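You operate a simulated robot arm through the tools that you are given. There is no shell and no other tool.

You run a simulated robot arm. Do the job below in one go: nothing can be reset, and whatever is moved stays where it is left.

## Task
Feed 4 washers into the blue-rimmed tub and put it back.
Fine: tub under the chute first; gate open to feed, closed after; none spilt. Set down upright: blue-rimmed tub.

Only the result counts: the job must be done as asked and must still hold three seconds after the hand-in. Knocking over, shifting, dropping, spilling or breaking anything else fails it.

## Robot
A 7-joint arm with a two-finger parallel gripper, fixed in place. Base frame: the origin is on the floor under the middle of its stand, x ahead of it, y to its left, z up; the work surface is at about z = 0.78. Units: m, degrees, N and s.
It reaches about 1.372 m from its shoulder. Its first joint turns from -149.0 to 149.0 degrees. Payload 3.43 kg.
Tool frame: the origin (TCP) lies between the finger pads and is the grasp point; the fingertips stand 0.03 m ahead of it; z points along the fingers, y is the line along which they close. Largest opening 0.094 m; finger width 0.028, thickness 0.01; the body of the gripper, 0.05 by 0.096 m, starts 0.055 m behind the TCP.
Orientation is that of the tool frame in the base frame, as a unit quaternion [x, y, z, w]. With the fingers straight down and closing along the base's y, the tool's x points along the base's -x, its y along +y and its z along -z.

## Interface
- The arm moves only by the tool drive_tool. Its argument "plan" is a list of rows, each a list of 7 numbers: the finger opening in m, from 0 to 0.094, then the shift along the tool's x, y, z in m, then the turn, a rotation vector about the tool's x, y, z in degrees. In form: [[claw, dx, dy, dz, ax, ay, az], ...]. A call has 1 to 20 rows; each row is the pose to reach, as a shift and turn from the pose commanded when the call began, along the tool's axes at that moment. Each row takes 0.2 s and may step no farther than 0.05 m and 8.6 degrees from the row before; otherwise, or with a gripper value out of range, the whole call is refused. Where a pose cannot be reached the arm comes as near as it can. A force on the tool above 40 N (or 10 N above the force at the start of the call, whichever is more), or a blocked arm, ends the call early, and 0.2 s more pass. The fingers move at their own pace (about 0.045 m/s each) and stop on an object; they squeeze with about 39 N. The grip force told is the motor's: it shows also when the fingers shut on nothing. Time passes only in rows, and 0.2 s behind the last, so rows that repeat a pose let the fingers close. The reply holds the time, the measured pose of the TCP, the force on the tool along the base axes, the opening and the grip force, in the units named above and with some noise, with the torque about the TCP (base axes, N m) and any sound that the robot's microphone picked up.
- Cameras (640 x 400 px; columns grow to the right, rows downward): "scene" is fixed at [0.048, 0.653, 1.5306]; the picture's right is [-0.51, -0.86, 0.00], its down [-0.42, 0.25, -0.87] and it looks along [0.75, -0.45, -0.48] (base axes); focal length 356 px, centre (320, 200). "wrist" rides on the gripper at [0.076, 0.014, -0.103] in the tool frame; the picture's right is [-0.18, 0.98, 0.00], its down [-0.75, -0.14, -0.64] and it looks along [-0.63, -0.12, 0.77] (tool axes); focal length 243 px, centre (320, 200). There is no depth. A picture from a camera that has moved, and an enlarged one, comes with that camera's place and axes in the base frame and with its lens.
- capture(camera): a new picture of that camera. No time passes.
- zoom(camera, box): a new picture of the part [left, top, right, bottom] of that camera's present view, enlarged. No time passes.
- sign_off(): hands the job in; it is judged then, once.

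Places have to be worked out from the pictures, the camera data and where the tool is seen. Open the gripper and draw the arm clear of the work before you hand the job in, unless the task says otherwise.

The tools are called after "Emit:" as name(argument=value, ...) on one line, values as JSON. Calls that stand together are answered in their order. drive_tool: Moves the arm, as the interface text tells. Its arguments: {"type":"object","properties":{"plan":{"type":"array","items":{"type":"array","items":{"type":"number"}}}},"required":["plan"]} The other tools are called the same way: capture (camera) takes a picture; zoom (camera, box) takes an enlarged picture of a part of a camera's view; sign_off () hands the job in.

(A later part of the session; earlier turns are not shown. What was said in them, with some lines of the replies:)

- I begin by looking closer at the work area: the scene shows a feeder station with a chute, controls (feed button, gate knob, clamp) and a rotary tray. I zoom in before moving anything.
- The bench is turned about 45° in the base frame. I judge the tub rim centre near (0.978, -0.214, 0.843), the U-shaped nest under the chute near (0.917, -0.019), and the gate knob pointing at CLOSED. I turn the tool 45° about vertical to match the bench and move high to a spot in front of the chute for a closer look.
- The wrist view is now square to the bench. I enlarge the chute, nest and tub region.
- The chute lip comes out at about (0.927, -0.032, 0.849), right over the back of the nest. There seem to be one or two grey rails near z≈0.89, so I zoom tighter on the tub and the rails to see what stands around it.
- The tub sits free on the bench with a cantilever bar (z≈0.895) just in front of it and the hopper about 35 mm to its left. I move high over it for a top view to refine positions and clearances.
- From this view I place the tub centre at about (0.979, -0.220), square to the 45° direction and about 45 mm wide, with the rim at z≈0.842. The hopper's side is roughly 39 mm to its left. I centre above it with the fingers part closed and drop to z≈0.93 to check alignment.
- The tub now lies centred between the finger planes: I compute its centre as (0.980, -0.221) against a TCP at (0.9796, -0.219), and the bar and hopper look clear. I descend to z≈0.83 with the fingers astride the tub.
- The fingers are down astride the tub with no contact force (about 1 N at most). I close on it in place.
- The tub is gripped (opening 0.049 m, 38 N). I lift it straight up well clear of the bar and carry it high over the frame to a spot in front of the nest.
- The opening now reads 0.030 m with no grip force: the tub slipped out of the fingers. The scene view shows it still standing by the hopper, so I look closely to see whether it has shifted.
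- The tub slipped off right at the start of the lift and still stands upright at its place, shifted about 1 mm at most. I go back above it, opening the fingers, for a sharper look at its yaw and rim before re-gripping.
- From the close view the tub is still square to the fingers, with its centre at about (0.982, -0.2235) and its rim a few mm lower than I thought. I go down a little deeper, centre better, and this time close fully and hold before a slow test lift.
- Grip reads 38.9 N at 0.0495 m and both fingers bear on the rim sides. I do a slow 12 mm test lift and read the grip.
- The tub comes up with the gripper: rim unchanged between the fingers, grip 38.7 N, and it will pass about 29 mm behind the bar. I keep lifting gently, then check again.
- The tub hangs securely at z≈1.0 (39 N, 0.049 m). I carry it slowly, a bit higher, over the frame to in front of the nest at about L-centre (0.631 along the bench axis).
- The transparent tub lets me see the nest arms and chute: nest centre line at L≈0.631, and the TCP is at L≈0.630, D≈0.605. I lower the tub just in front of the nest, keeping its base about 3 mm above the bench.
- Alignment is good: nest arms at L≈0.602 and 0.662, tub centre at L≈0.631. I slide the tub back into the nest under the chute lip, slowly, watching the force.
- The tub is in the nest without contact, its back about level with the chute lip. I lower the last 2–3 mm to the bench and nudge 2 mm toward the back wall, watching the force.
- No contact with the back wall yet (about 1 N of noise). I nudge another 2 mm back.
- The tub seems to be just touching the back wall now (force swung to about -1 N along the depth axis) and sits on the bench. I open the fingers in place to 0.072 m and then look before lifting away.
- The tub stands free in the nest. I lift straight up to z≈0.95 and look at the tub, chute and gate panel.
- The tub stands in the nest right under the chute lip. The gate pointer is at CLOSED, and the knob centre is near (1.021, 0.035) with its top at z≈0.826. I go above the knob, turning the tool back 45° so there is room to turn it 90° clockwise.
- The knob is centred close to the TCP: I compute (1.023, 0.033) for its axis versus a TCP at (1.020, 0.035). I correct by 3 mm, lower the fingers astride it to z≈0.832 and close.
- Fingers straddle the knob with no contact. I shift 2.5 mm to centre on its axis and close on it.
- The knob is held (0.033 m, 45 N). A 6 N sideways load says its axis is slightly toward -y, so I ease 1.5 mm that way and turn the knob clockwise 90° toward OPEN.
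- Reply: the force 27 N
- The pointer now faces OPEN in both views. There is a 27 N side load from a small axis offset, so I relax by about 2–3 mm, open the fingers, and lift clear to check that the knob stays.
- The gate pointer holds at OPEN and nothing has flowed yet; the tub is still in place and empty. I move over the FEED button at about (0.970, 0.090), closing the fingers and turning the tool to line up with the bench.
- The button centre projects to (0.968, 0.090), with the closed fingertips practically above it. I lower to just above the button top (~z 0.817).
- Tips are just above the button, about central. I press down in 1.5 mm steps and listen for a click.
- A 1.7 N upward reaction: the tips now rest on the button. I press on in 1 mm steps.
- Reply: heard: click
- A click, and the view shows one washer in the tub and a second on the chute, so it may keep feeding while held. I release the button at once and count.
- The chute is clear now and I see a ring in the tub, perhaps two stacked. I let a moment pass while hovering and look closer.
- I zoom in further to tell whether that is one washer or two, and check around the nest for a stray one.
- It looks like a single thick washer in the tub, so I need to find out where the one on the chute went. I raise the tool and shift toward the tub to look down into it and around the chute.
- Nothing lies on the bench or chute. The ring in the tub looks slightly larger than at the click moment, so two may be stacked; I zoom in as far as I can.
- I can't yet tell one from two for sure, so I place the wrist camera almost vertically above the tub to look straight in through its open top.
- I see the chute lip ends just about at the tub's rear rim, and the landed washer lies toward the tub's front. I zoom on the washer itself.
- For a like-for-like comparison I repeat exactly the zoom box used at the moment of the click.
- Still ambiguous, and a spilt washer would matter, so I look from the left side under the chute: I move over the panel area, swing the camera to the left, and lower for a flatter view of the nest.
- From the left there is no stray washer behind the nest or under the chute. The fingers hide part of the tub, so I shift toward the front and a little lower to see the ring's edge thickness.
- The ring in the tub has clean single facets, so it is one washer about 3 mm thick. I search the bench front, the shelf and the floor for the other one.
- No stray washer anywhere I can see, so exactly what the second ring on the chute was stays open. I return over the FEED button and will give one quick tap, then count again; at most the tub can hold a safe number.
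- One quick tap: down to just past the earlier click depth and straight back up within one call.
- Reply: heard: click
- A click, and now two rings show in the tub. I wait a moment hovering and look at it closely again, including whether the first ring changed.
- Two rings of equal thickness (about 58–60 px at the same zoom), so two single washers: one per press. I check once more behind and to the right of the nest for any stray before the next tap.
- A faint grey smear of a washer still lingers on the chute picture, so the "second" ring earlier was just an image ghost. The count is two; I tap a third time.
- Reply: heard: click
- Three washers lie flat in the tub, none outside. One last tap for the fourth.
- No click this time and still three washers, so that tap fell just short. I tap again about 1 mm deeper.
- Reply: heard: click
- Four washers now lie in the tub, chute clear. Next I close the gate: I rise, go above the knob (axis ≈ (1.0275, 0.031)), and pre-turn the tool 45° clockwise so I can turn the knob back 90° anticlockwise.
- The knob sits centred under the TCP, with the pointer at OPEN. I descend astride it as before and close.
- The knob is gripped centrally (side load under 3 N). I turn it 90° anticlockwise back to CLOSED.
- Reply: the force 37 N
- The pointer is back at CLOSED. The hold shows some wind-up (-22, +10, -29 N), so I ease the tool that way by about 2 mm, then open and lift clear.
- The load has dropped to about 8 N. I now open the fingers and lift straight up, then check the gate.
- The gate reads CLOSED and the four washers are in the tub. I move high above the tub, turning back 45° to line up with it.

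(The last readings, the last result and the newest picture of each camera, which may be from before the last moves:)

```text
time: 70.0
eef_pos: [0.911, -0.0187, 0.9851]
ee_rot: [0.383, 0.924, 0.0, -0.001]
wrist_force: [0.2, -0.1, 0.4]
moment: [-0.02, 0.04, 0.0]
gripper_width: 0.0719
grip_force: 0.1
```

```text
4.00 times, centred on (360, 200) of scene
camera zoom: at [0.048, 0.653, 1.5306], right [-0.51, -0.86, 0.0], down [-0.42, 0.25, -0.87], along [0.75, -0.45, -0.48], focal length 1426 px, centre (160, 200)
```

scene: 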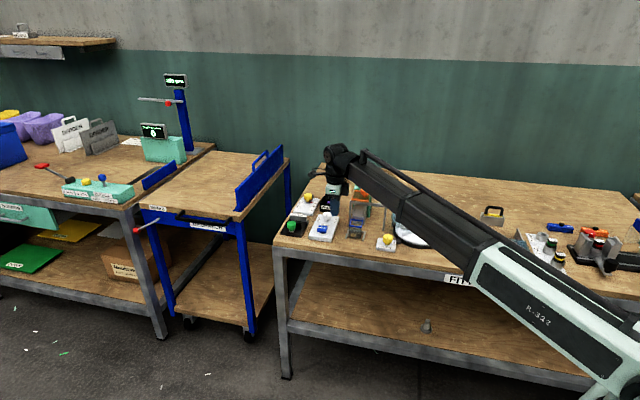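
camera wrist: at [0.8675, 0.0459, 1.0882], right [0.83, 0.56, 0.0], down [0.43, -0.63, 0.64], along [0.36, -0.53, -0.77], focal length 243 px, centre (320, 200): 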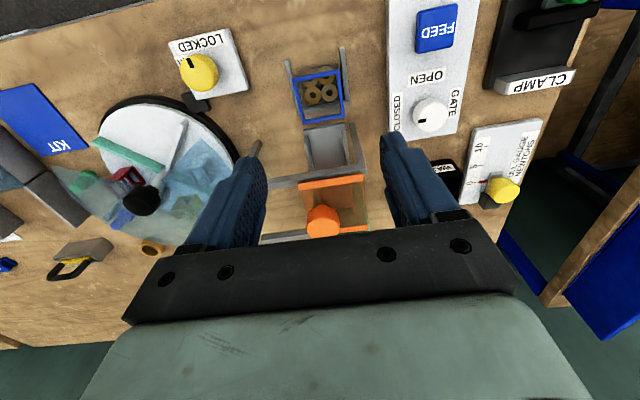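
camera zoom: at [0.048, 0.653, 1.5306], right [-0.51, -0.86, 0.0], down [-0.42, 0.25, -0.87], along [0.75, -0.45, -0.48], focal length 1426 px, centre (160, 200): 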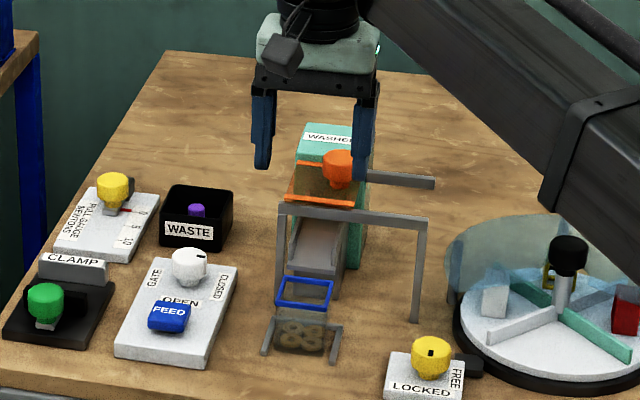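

Well aligned with the earlier release pose (within 1–2 mm). I descend over the tub along the same vertical path and close gently on it.

Emit:
drive_tool(plan=[[0.072, -0.001, -0.001, 0.03, 0, 0, 0], [0.072, -0.001, -0.001, 0.06, 0, 0, 0], [0.072, -0.001, -0.001, 0.09, 0, 0, 0], [0.072, -0.001, -0.001, 0.12, 0, 0, 0], [0.072, -0.001, -0.001, 0.145, 0, 0, 0], [0.072, -0.001, -0.001, 0.159, 0, 0, 0], [0.072, -0.001, -0.001, 0.159, 0, 0, 0]])

Emit:
zoom(camera="wrist", box=[220, 80, 420, 240])

Emit:
zoom(camera="scene", box=[335, 190, 385, 250])

```text
time: 71.6
eef_pos: [0.9109, -0.0197, 0.8269]
ee_rot: [0.383, 0.924, 0.0, 0.0]
wrist_force: [0.5, -1.1, 0.0]
moment: [-0.03, 0.0, -0.02]
gripper_width: 0.072
grip_force: 0.0
```

```text
2.50 times, centred on (320, 160) of wrist
camera zoom: at [0.8673, 0.0447, 0.9281], right [0.83, 0.56, 0.0], down [0.43, -0.63, 0.64], along [0.36, -0.53, -0.77], focal length 606 px, centre (320, 300)
```

zoom: 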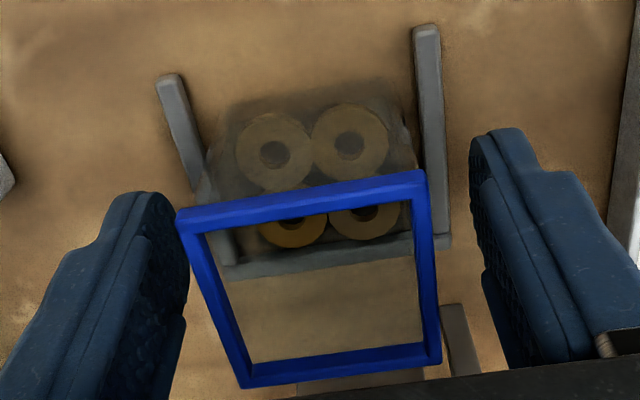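

```text
6.67 times, centred on (360, 220) of scene
camera zoom: at [0.048, 0.653, 1.5306], right [-0.51, -0.86, 0.0], down [-0.42, 0.25, -0.87], along [0.75, -0.45, -0.48], focal length 2376 px, centre (53, 67)
```

zoom: 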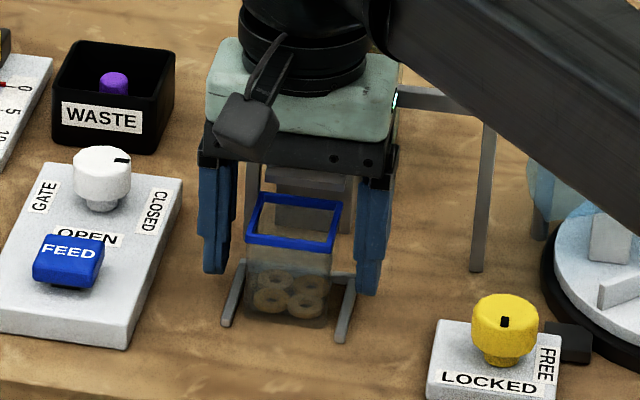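

The fingers are astride the tub again as when I let it go. I close to grip.

Emit:
drive_tool(plan=[[0.055, 0, 0, 0, 0, 0, 0], [0.04, 0, 0, 0, 0, 0, 0], [0.0, 0, 0, 0, 0, 0, 0], [0.0, 0, 0, 0, 0, 0, 0], [0.0, 0, 0, 0, 0, 0, 0], [0.0, 0, 0, 0, 0, 0, 0]])

Emit:
zoom(camera="wrist", box=[220, 80, 420, 240])

```text
time: 73.0
eef_pos: [0.9109, -0.0192, 0.8264]
ee_rot: [0.383, 0.924, 0.0, 0.0]
wrist_force: [0.3, 0.6, 0.3]
moment: [-0.01, 0.0, 0.0]
gripper_width: 0.0493
grip_force: 39.1
```

```text
2.50 times, centred on (320, 160) of wrist
camera zoom: at [0.8673, 0.0447, 0.9283], right [0.83, 0.56, 0.0], down [0.43, -0.63, 0.64], along [0.36, -0.53, -0.77], focal length 606 px, centre (320, 300)
```

zoom: 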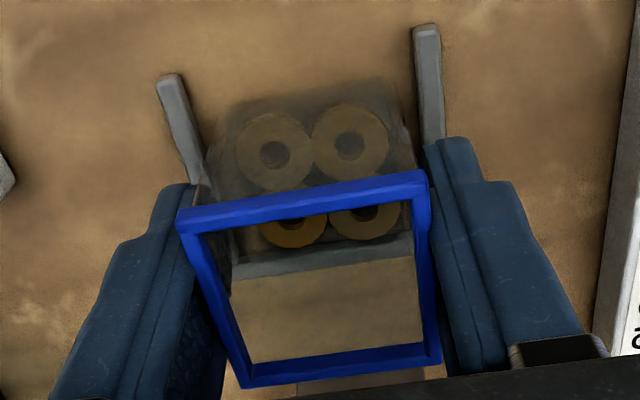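

Gripped (0.049 m, 39 N). I ease the tub up 1.5 mm and draw it slowly out of the nest toward the front.

Emit:
drive_tool(plan=[[0.0, 0, 0, -0.0008, 0, 0, 0], [0.0, 0.001, 0, -0.0015, 0, 0, 0], [0.0, 0.004, 0, -0.0015, 0, 0, 0], [0.0, 0.008, 0, -0.0015, 0, 0, 0], [0.0, 0.013, 0, -0.002, 0, 0, 0], [0.0, 0.019, 0, -0.002, 0, 0, 0], [0.0, 0.026, 0, -0.002, 0, 0, 0], [0.0, 0.033, 0, -0.002, 0, 0, 0], [0.0, 0.04, 0, -0.002, 0, 0, 0], [0.0, 0.047, 0, -0.002, 0, 0, 0], [0.0, 0.053, 0, -0.002, 0, 0, 0], [0.0, 0.058, 0, -0.002, 0, 0, 0], [0.0, 0.061, 0, -0.003, 0, 0, 0], [0.0, 0.062, 0, -0.005, 0, 0, 0]])

Emit:
zoom(camera="wrist", box=[220, 80, 420, 240])

Emit:
zoom(camera="scene", box=[330, 190, 390, 255])

```text
time: 76.0
eef_pos: [0.8669, 0.0245, 0.8328]
ee_rot: [0.382, 0.924, 0.0, 0.0]
wrist_force: [0.3, 0.7, 0.0]
moment: [0.01, 0.02, -0.02]
gripper_width: 0.0492
grip_force: 38.7
```

```text
2.50 times, centred on (320, 160) of wrist
camera zoom: at [0.824, 0.089, 0.9333], right [0.83, 0.56, 0.0], down [0.43, -0.63, 0.64], along [0.36, -0.53, -0.77], focal length 606 px, centre (320, 300)
```

zoom: 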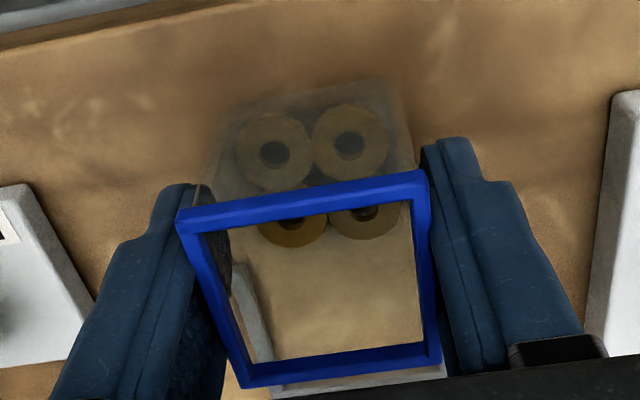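

```text
6.15 times, centred on (360, 222) of scene
camera zoom: at [0.048, 0.653, 1.5306], right [-0.51, -0.86, 0.0], down [-0.42, 0.25, -0.87], along [0.75, -0.45, -0.48], focal length 2194 px, centre (74, 62)
```

zoom: 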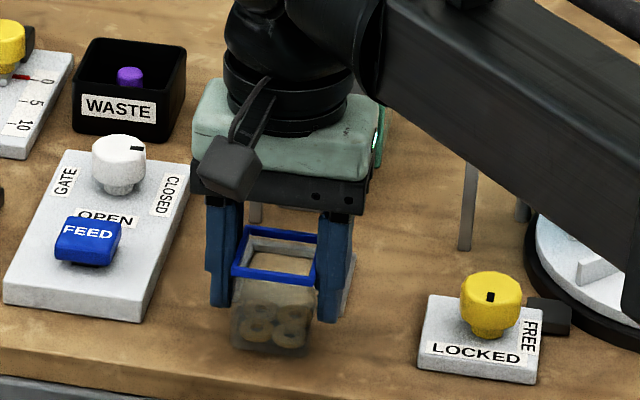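

The tub is out of the nest with all four washers inside, grip steady. I lift it slowly straight up.

Emit:
drive_tool(plan=[[0.0, 0, 0, -0.003, 0, 0, 0], [0.0, 0, 0, -0.008, 0, 0, 0], [0.0, 0, 0, -0.016, 0, 0, 0], [0.0, 0, 0, -0.026, 0, 0, 0], [0.0, 0, 0, -0.037, 0, 0, 0], [0.0, 0, 0, -0.048, 0, 0, 0], [0.0, 0, 0, -0.059, 0, 0, 0], [0.0, 0, 0, -0.07, 0, 0, 0], [0.0, 0, 0, -0.081, 0, 0, 0], [0.0, 0, 0, -0.092, 0, 0, 0], [0.0, 0, 0, -0.103, 0, 0, 0], [0.0, 0, 0, -0.114, 0, 0, 0], [0.0, 0, 0, -0.125, 0, 0, 0], [0.0, 0, 0, -0.136, 0, 0, 0], [0.0, 0, 0, -0.147, 0, 0, 0], [0.0, 0, 0, -0.158, 0, 0, 0], [0.0, 0, 0, -0.169, 0, 0, 0], [0.0, 0, 0, -0.179, 0, 0, 0], [0.0, 0, 0, -0.186, 0, 0, 0], [0.0, 0, 0, -0.19, 0, 0, 0]])

Emit:
capture(camera="wrist")

Emit:
zoom(camera="scene", box=[310, 130, 410, 255])

```text
time: 80.2
eef_pos: [0.868, 0.0227, 1.0216]
ee_rot: [0.383, 0.924, -0.001, 0.0]
wrist_force: [-0.6, -0.3, -0.6]
moment: [0.0, -0.02, 0.01]
gripper_width: 0.0492
grip_force: 39.1
```

```text
taken
camera wrist: at [0.8244, 0.0879, 1.1239], right [0.83, 0.56, 0.0], down [0.43, -0.63, 0.64], along [0.36, -0.53, -0.77], focal length 243 px, centre (320, 200)
```

wrist: 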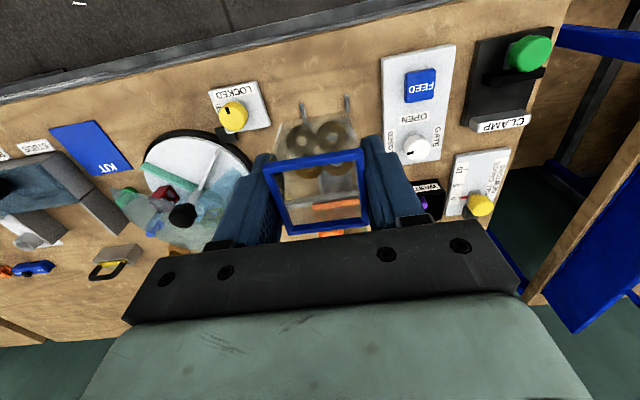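

```text
3.20 times, centred on (360, 192) of scene
camera zoom: at [0.048, 0.653, 1.5306], right [-0.51, -0.86, 0.0], down [-0.42, 0.25, -0.87], along [0.75, -0.45, -0.48], focal length 1141 px, centre (192, 224)
```

zoom: 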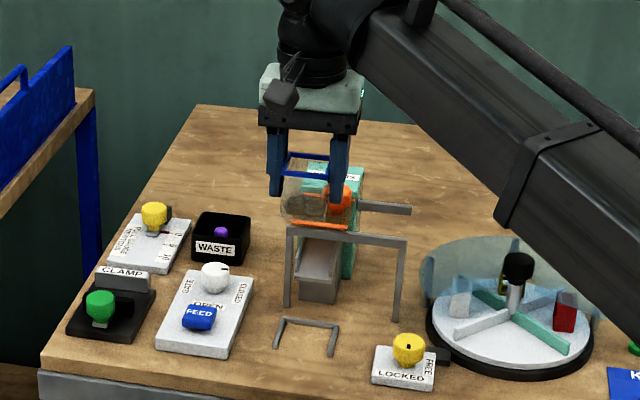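

The tub hangs level with its washers at z≈1.02. I carry it gently over the frame back above its home spot (L≈0.536, D≈0.853).

Emit:
drive_tool(plan=[[0.0, -0.0038, -0.0014, 0, 0, 0, 0], [0.0, -0.0113, -0.0042, 0, 0, 0, 0], [0.0, -0.0225, -0.0084, 0, 0, 0, 0], [0.0, -0.0375, -0.0139, 0, 0, 0, 0], [0.0, -0.0544, -0.0202, 0, 0, 0, 0], [0.0, -0.0722, -0.0268, 0, 0, 0, 0], [0.0, -0.09, -0.0334, 0, 0, 0, 0], [0.0, -0.1078, -0.0401, 0, 0, 0, 0], [0.0, -0.1256, -0.0467, 0, 0, 0, 0], [0.0, -0.1434, -0.0533, 0, 0, 0, 0], [0.0, -0.1612, -0.0599, 0, 0, 0, 0], [0.0, -0.179, -0.0665, 0, 0, 0, 0], [0.0, -0.1968, -0.0732, 0, 0, 0, 0], [0.0, -0.2137, -0.0794, 0, 0, 0, 0], [0.0, -0.2287, -0.085, 0, 0, 0, 0], [0.0, -0.2409, -0.0895, 0, 0, 0, 0], [0.0, -0.2493, -0.0927, 0, 0, 0, 0], [0.0, -0.254, -0.0944, 0, 0, 0, 0], [0.0, -0.2559, -0.0951, 0, 0, 0, 0]])

Emit:
capture(camera="wrist")

Emit:
zoom(camera="scene", box=[340, 120, 430, 230])

```text
time: 84.2
eef_pos: [0.9826, -0.2254, 1.0214]
ee_rot: [0.383, 0.924, 0.001, 0.0]
wrist_force: [-0.2, -0.2, -0.8]
moment: [-0.01, -0.02, -0.02]
gripper_width: 0.0491
grip_force: 39.5
```

```text
taken
camera wrist: at [0.9374, -0.1606, 1.1232], right [0.83, 0.56, 0.0], down [0.43, -0.63, 0.64], along [0.36, -0.53, -0.77], focal length 243 px, centre (320, 200)
```

wrist: 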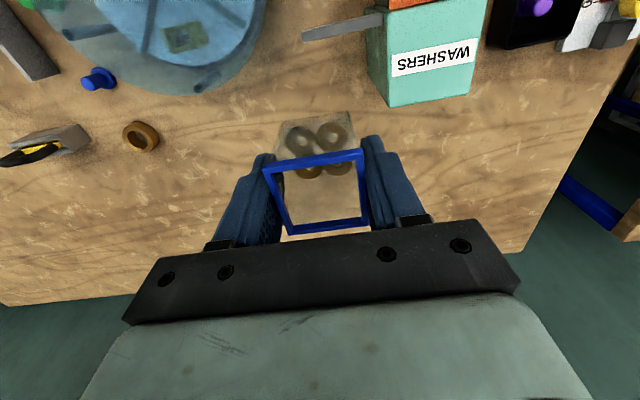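

```text
3.64 times, centred on (385, 175) of scene
camera zoom: at [0.048, 0.653, 1.5306], right [-0.51, -0.86, 0.0], down [-0.42, 0.25, -0.87], along [0.75, -0.45, -0.48], focal length 1296 px, centre (84, 291)
```

zoom: 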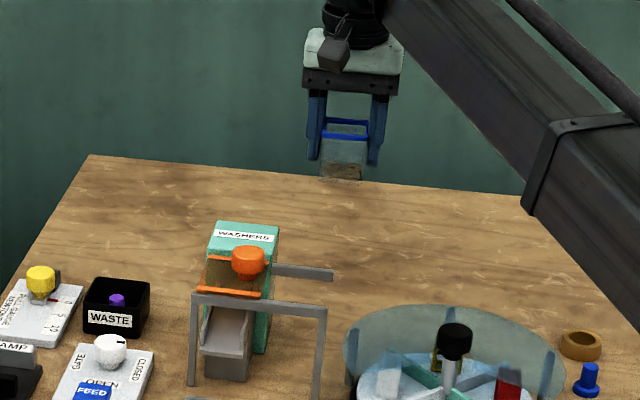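

Above home: TCP at L≈0.535, D≈0.852, matching the pick-up spot. I lower slowly, stopping about 1–2 mm above the bench.

Emit:
drive_tool(plan=[[0.0, 0, 0.0004, 0.006, 0, 0, 0], [0.0, 0, 0.0006, 0.016, 0, 0, 0], [0.0, 0, 0.0006, 0.028, 0, 0, 0], [0.0, 0, 0.0006, 0.041, 0, 0, 0], [0.0, 0, 0.0006, 0.054, 0, 0, 0], [0.0, 0, 0.0006, 0.067, 0, 0, 0], [0.0, 0, 0.0006, 0.08, 0, 0, 0], [0.0, 0, 0.0006, 0.093, 0, 0, 0], [0.0, 0, 0.0006, 0.106, 0, 0, 0], [0.0, 0, 0.0006, 0.119, 0, 0, 0], [0.0, 0, 0.0006, 0.132, 0, 0, 0], [0.0, 0, 0.0006, 0.144, 0, 0, 0], [0.0, 0, 0.0006, 0.155, 0, 0, 0], [0.0, 0, 0.0006, 0.165, 0, 0, 0], [0.0, 0, 0.0006, 0.174, 0, 0, 0], [0.0, 0, 0.0006, 0.182, 0, 0, 0], [0.0, 0, 0.0006, 0.188, 0, 0, 0], [0.0, 0, 0.0006, 0.192, 0, 0, 0], [0.0, 0, 0.0006, 0.1935, 0, 0, 0]])

Emit:
zoom(camera="wrist", box=[200, 120, 460, 270])

Emit:
zoom(camera="scene", box=[370, 165, 420, 225])

```text
time: 88.2
eef_pos: [0.9821, -0.2235, 0.8278]
ee_rot: [0.383, 0.924, 0.0, 0.0]
wrist_force: [-0.5, -0.1, -0.3]
moment: [-0.05, 0.01, 0.05]
gripper_width: 0.0489
grip_force: 38.5
```

```text
2.46 times, centred on (330, 195) of wrist
camera zoom: at [0.938, -0.1597, 0.9293], right [0.83, 0.56, 0.0], down [0.43, -0.63, 0.64], along [0.36, -0.53, -0.77], focal length 597 px, centre (295, 212)
```

zoom: 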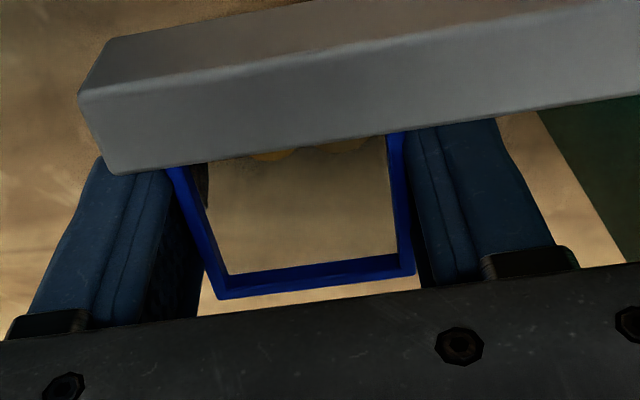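

```text
6.67 times, centred on (395, 195) of scene
camera zoom: at [0.048, 0.653, 1.5306], right [-0.51, -0.86, 0.0], down [-0.42, 0.25, -0.87], along [0.75, -0.45, -0.48], focal length 2376 px, centre (-180, 233)
```

zoom: 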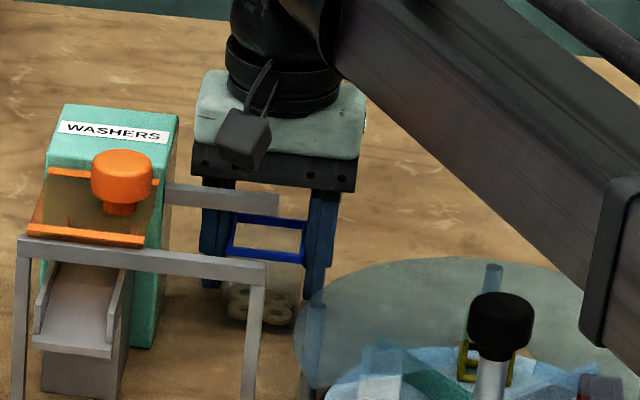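

Rim position in the scene matches the original within a pixel or two. I lower the last millimetre and check for bench contact.

Emit:
drive_tool(plan=[[0.0, 0, 0, 0.0005, 0, 0, 0], [0.0, 0, 0, 0.001, 0, 0, 0]])

```text
time: 88.8
eef_pos: [0.9822, -0.2239, 0.8265]
ee_rot: [0.383, 0.924, -0.001, 0.0]
wrist_force: [0.9, -0.1, 0.5]
moment: [-0.01, -0.02, -0.02]
gripper_width: 0.0491
grip_force: 38.8
```

Still almost no reaction (0.5 N). I go another 0.8 mm to be sure the base touches.

Emit:
drive_tool(plan=[[0.0, 0, 0, 0.0004, 0, 0, 0], [0.0, 0, 0, 0.0008, 0, 0, 0]])

Emit:
zoom(camera="scene", box=[380, 190, 404, 222])

```text
time: 89.4
eef_pos: [0.9817, -0.2237, 0.8264]
ee_rot: [0.383, 0.924, 0.0, -0.001]
wrist_force: [-0.4, -0.4, -1.0]
moment: [0.0, 0.01, -0.01]
gripper_width: 0.0492
grip_force: 39.4
```

```text
12.50 times, centred on (392, 206) of scene
camera zoom: at [0.048, 0.653, 1.5306], right [-0.51, -0.86, 0.0], down [-0.42, 0.25, -0.87], along [0.75, -0.45, -0.48], focal length 4456 px, centre (-580, 125)
```

zoom: 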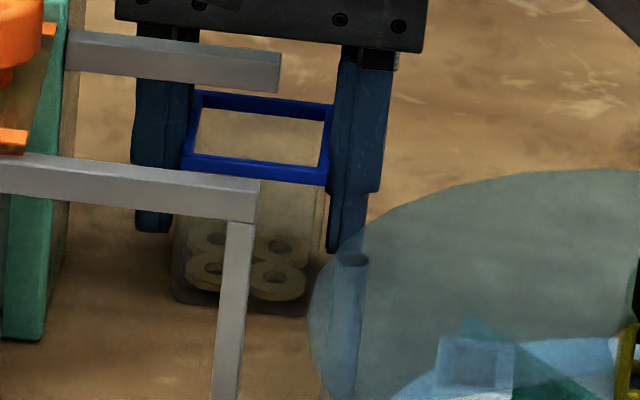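

Emit:
zoom(camera="wrist", box=[200, 120, 460, 270])

Emit:
drive_tool(plan=[[0.0, 0, 0, 0.0005, 0, 0, 0], [0.0, 0, 0, 0.001, 0, 0, 0]])

```text
2.46 times, centred on (330, 195) of wrist
camera zoom: at [0.9374, -0.1593, 0.9284], right [0.83, 0.56, 0.0], down [0.43, -0.63, 0.64], along [0.36, -0.53, -0.77], focal length 597 px, centre (295, 212)
```

zoom: 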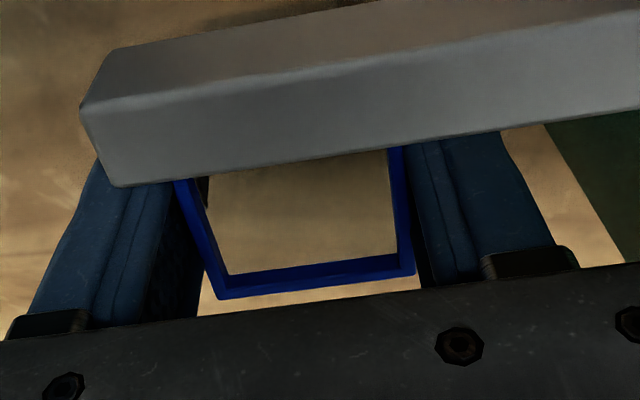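

```text
time: 90.0
eef_pos: [0.9826, -0.2236, 0.828]
ee_rot: [0.382, 0.924, 0.0, 0.0]
wrist_force: [0.9, 0.7, 4.5]
moment: [0.04, -0.02, 0.04]
gripper_width: 0.0494
grip_force: 39.3
```

A 4.5 N upward push confirms the tub's base is on the bench. I ease back 0.5 mm and open the fingers.

Emit:
drive_tool(plan=[[0.0, 0, 0, -0.0005, 0, 0, 0], [0.052, 0, 0, -0.0005, 0, 0, 0], [0.06, 0, 0, -0.0005, 0, 0, 0], [0.07, 0, 0, -0.0005, 0, 0, 0], [0.074, 0, 0, -0.0005, 0, 0, 0], [0.074, 0, 0, -0.0005, 0, 0, 0]])

Emit:
zoom(camera="wrist", box=[200, 120, 460, 270])

Emit:
zoom(camera="scene", box=[380, 190, 404, 222])

```text
time: 91.4
eef_pos: [0.983, -0.2234, 0.827]
ee_rot: [0.383, 0.924, 0.001, -0.001]
wrist_force: [-0.2, 0.0, 0.8]
moment: [0.0, 0.01, 0.0]
gripper_width: 0.0739
grip_force: 0.1
```

```text
2.46 times, centred on (330, 195) of wrist
camera zoom: at [0.9379, -0.1596, 0.9284], right [0.83, 0.56, 0.0], down [0.43, -0.63, 0.64], along [0.36, -0.53, -0.77], focal length 597 px, centre (295, 212)
```

zoom: 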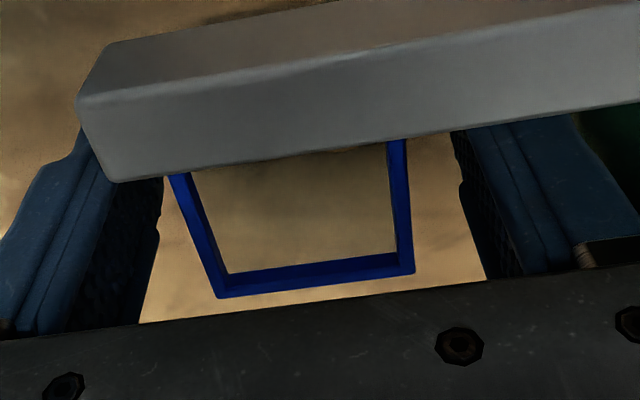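

```text
12.50 times, centred on (392, 206) of scene
camera zoom: at [0.048, 0.653, 1.5306], right [-0.51, -0.86, 0.0], down [-0.42, 0.25, -0.87], along [0.75, -0.45, -0.48], focal length 4456 px, centre (-580, 125)
```

zoom: 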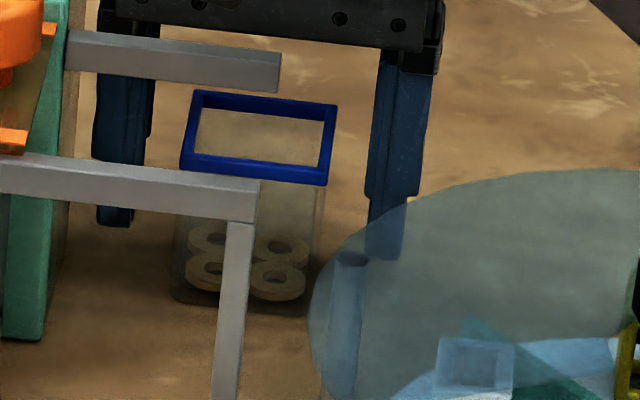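

The tub stands free with its four washers. I lift straight up slowly at first, then higher and away toward the back of the robot's clear space.

Emit:
drive_tool(plan=[[0.074, 0, 0, -0.005, 0, 0, 0], [0.074, 0, 0, -0.015, 0, 0, 0], [0.074, 0, 0, -0.03, 0, 0, 0], [0.074, 0, 0, -0.05, 0, 0, 0], [0.074, 0, 0, -0.075, 0, 0, 0], [0.074, 0, 0, -0.105, 0, 0, 0], [0.074, 0, 0, -0.14, 0, 0, 0], [0.074, 0, 0, -0.18, 0, 0, 0], [0.074, 0.01, 0, -0.22, 0, 0, 0], [0.074, 0.03, 0, -0.26, 0, 0, 0], [0.074, 0.06, 0.01, -0.29, 0, 0, 0], [0.094, 0.09, 0.03, -0.31, 0, 0, 0], [0.094, 0.12, 0.05, -0.32, 0, 0, 0]])

Emit:
capture(camera="scene")

Emit:
zoom(camera="scene", box=[376, 184, 408, 224])

Emit:
zoom(camera="scene", box=[280, 170, 410, 255])

Emit:
capture(camera="wrist")

```text
time: 94.2
eef_pos: [0.9319, -0.1049, 1.1464]
ee_rot: [0.383, 0.924, -0.001, 0.0]
wrist_force: [0.4, -0.4, 0.3]
moment: [0.01, 0.0, 0.01]
gripper_width: 0.094
grip_force: 0.1
```

```text
taken
```

scene: 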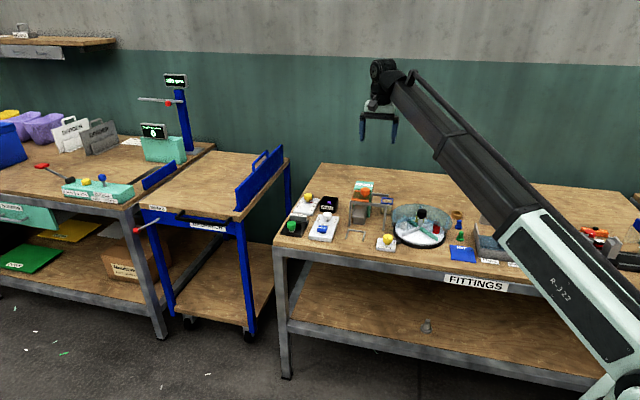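

```text
10.00 times, centred on (392, 204) of scene
camera zoom: at [0.048, 0.653, 1.5306], right [-0.51, -0.86, 0.0], down [-0.42, 0.25, -0.87], along [0.75, -0.45, -0.48], focal length 3565 px, centre (-400, 160)
```

zoom: 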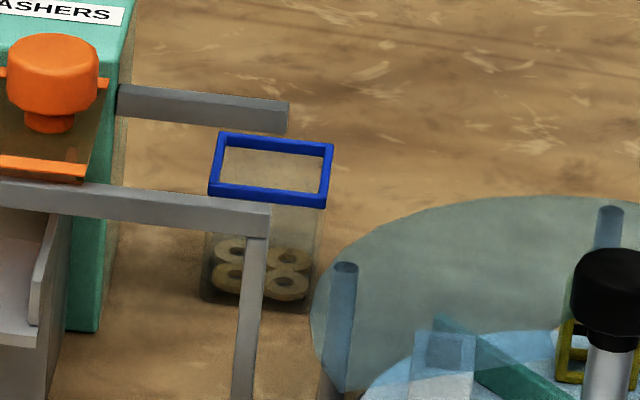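

```text
4.71 times, centred on (345, 212) of scene
camera zoom: at [0.048, 0.653, 1.5306], right [-0.51, -0.86, 0.0], down [-0.42, 0.25, -0.87], along [0.75, -0.45, -0.48], focal length 1678 px, centre (202, 141)
```

zoom: 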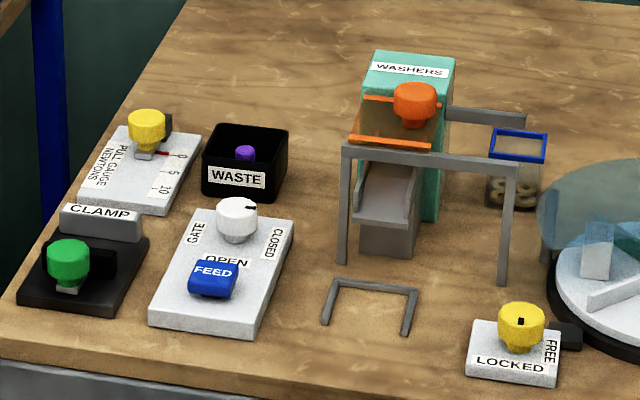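

```text
taken
camera wrist: at [0.8883, -0.0411, 1.249], right [0.83, 0.56, 0.0], down [0.43, -0.63, 0.64], along [0.36, -0.53, -0.77], focal length 243 px, centre (320, 200)
```

wrist: 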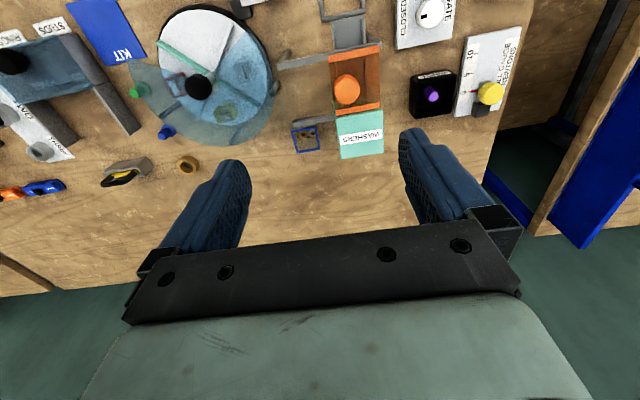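

The tub is back upright at its spot, within about 1 mm of where it started, holding four washers. I make one last check of the gate pointer against its original position.

Emit:
zoom(camera="scene", box=[300, 190, 350, 245])

Emit:
zoom(camera="wrist", box=[270, 100, 340, 170])

```text
7.27 times, centred on (325, 218) of scene
camera zoom: at [0.048, 0.653, 1.5306], right [-0.51, -0.86, 0.0], down [-0.42, 0.25, -0.87], along [0.75, -0.45, -0.48], focal length 2592 px, centre (284, 73)
```

zoom: 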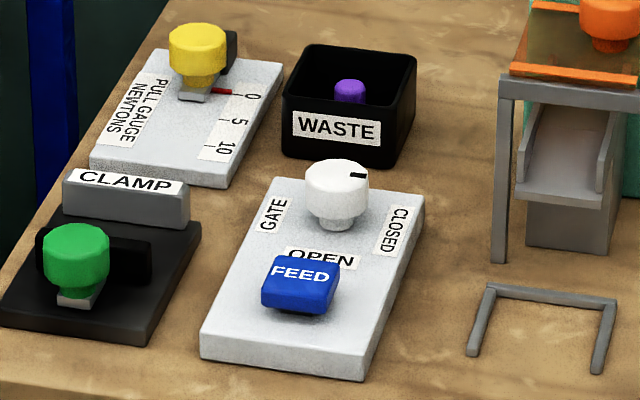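

```text
5.71 times, centred on (305, 135) of wrist
camera zoom: at [0.8883, -0.0411, 1.249], right [0.83, 0.56, 0.0], down [0.43, -0.63, 0.64], along [0.36, -0.53, -0.77], focal length 1386 px, centre (406, 571)
```

zoom: 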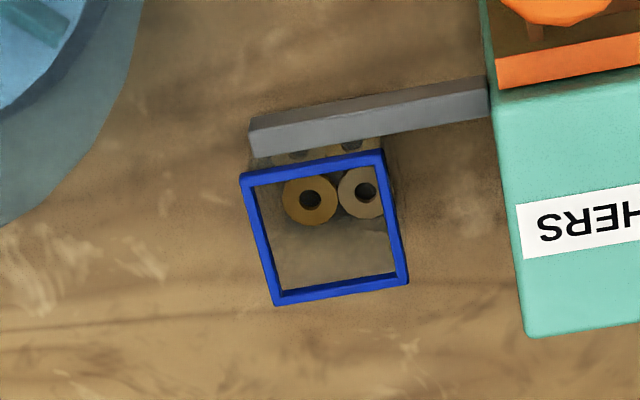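

The gate pointer looks the same as at the start (CLOSED). The tub stands upright at home with four washers, nothing is spilt, and the arm is clear with the gripper open, so I hand in the job.

Emit:
sign_off()

```text
The job is handed in.
```

The blue-rimmed tub has four washers in it and is back in its original spot, standing upright and within about 1 mm of where it started. I've handed the job in.

- **Order:** I set the tub in the nest under the chute, opened the gate, fed the washers one press at a time, then closed the gate. The gate pointer now matches its starting CLOSED position.
- **Slip on the first pick-up:** the tub slid out of the fingers at the start of the first lift. It stayed upright and moved about 1.4 mm; I gripped it again and lifted more slowly.
- **Feeding:** four presses each gave a click and one washer. A fifth press stopped short of the click and fed nothing.
- **Spills:** during the first press I saw what looked like a second washer on the chute. I found no stray washer on the bench, the shelf or the visible floor, and concluded it was a ghost in the image. The tub shows four separate washers.

The gripper is open and the arm is clear of the work.
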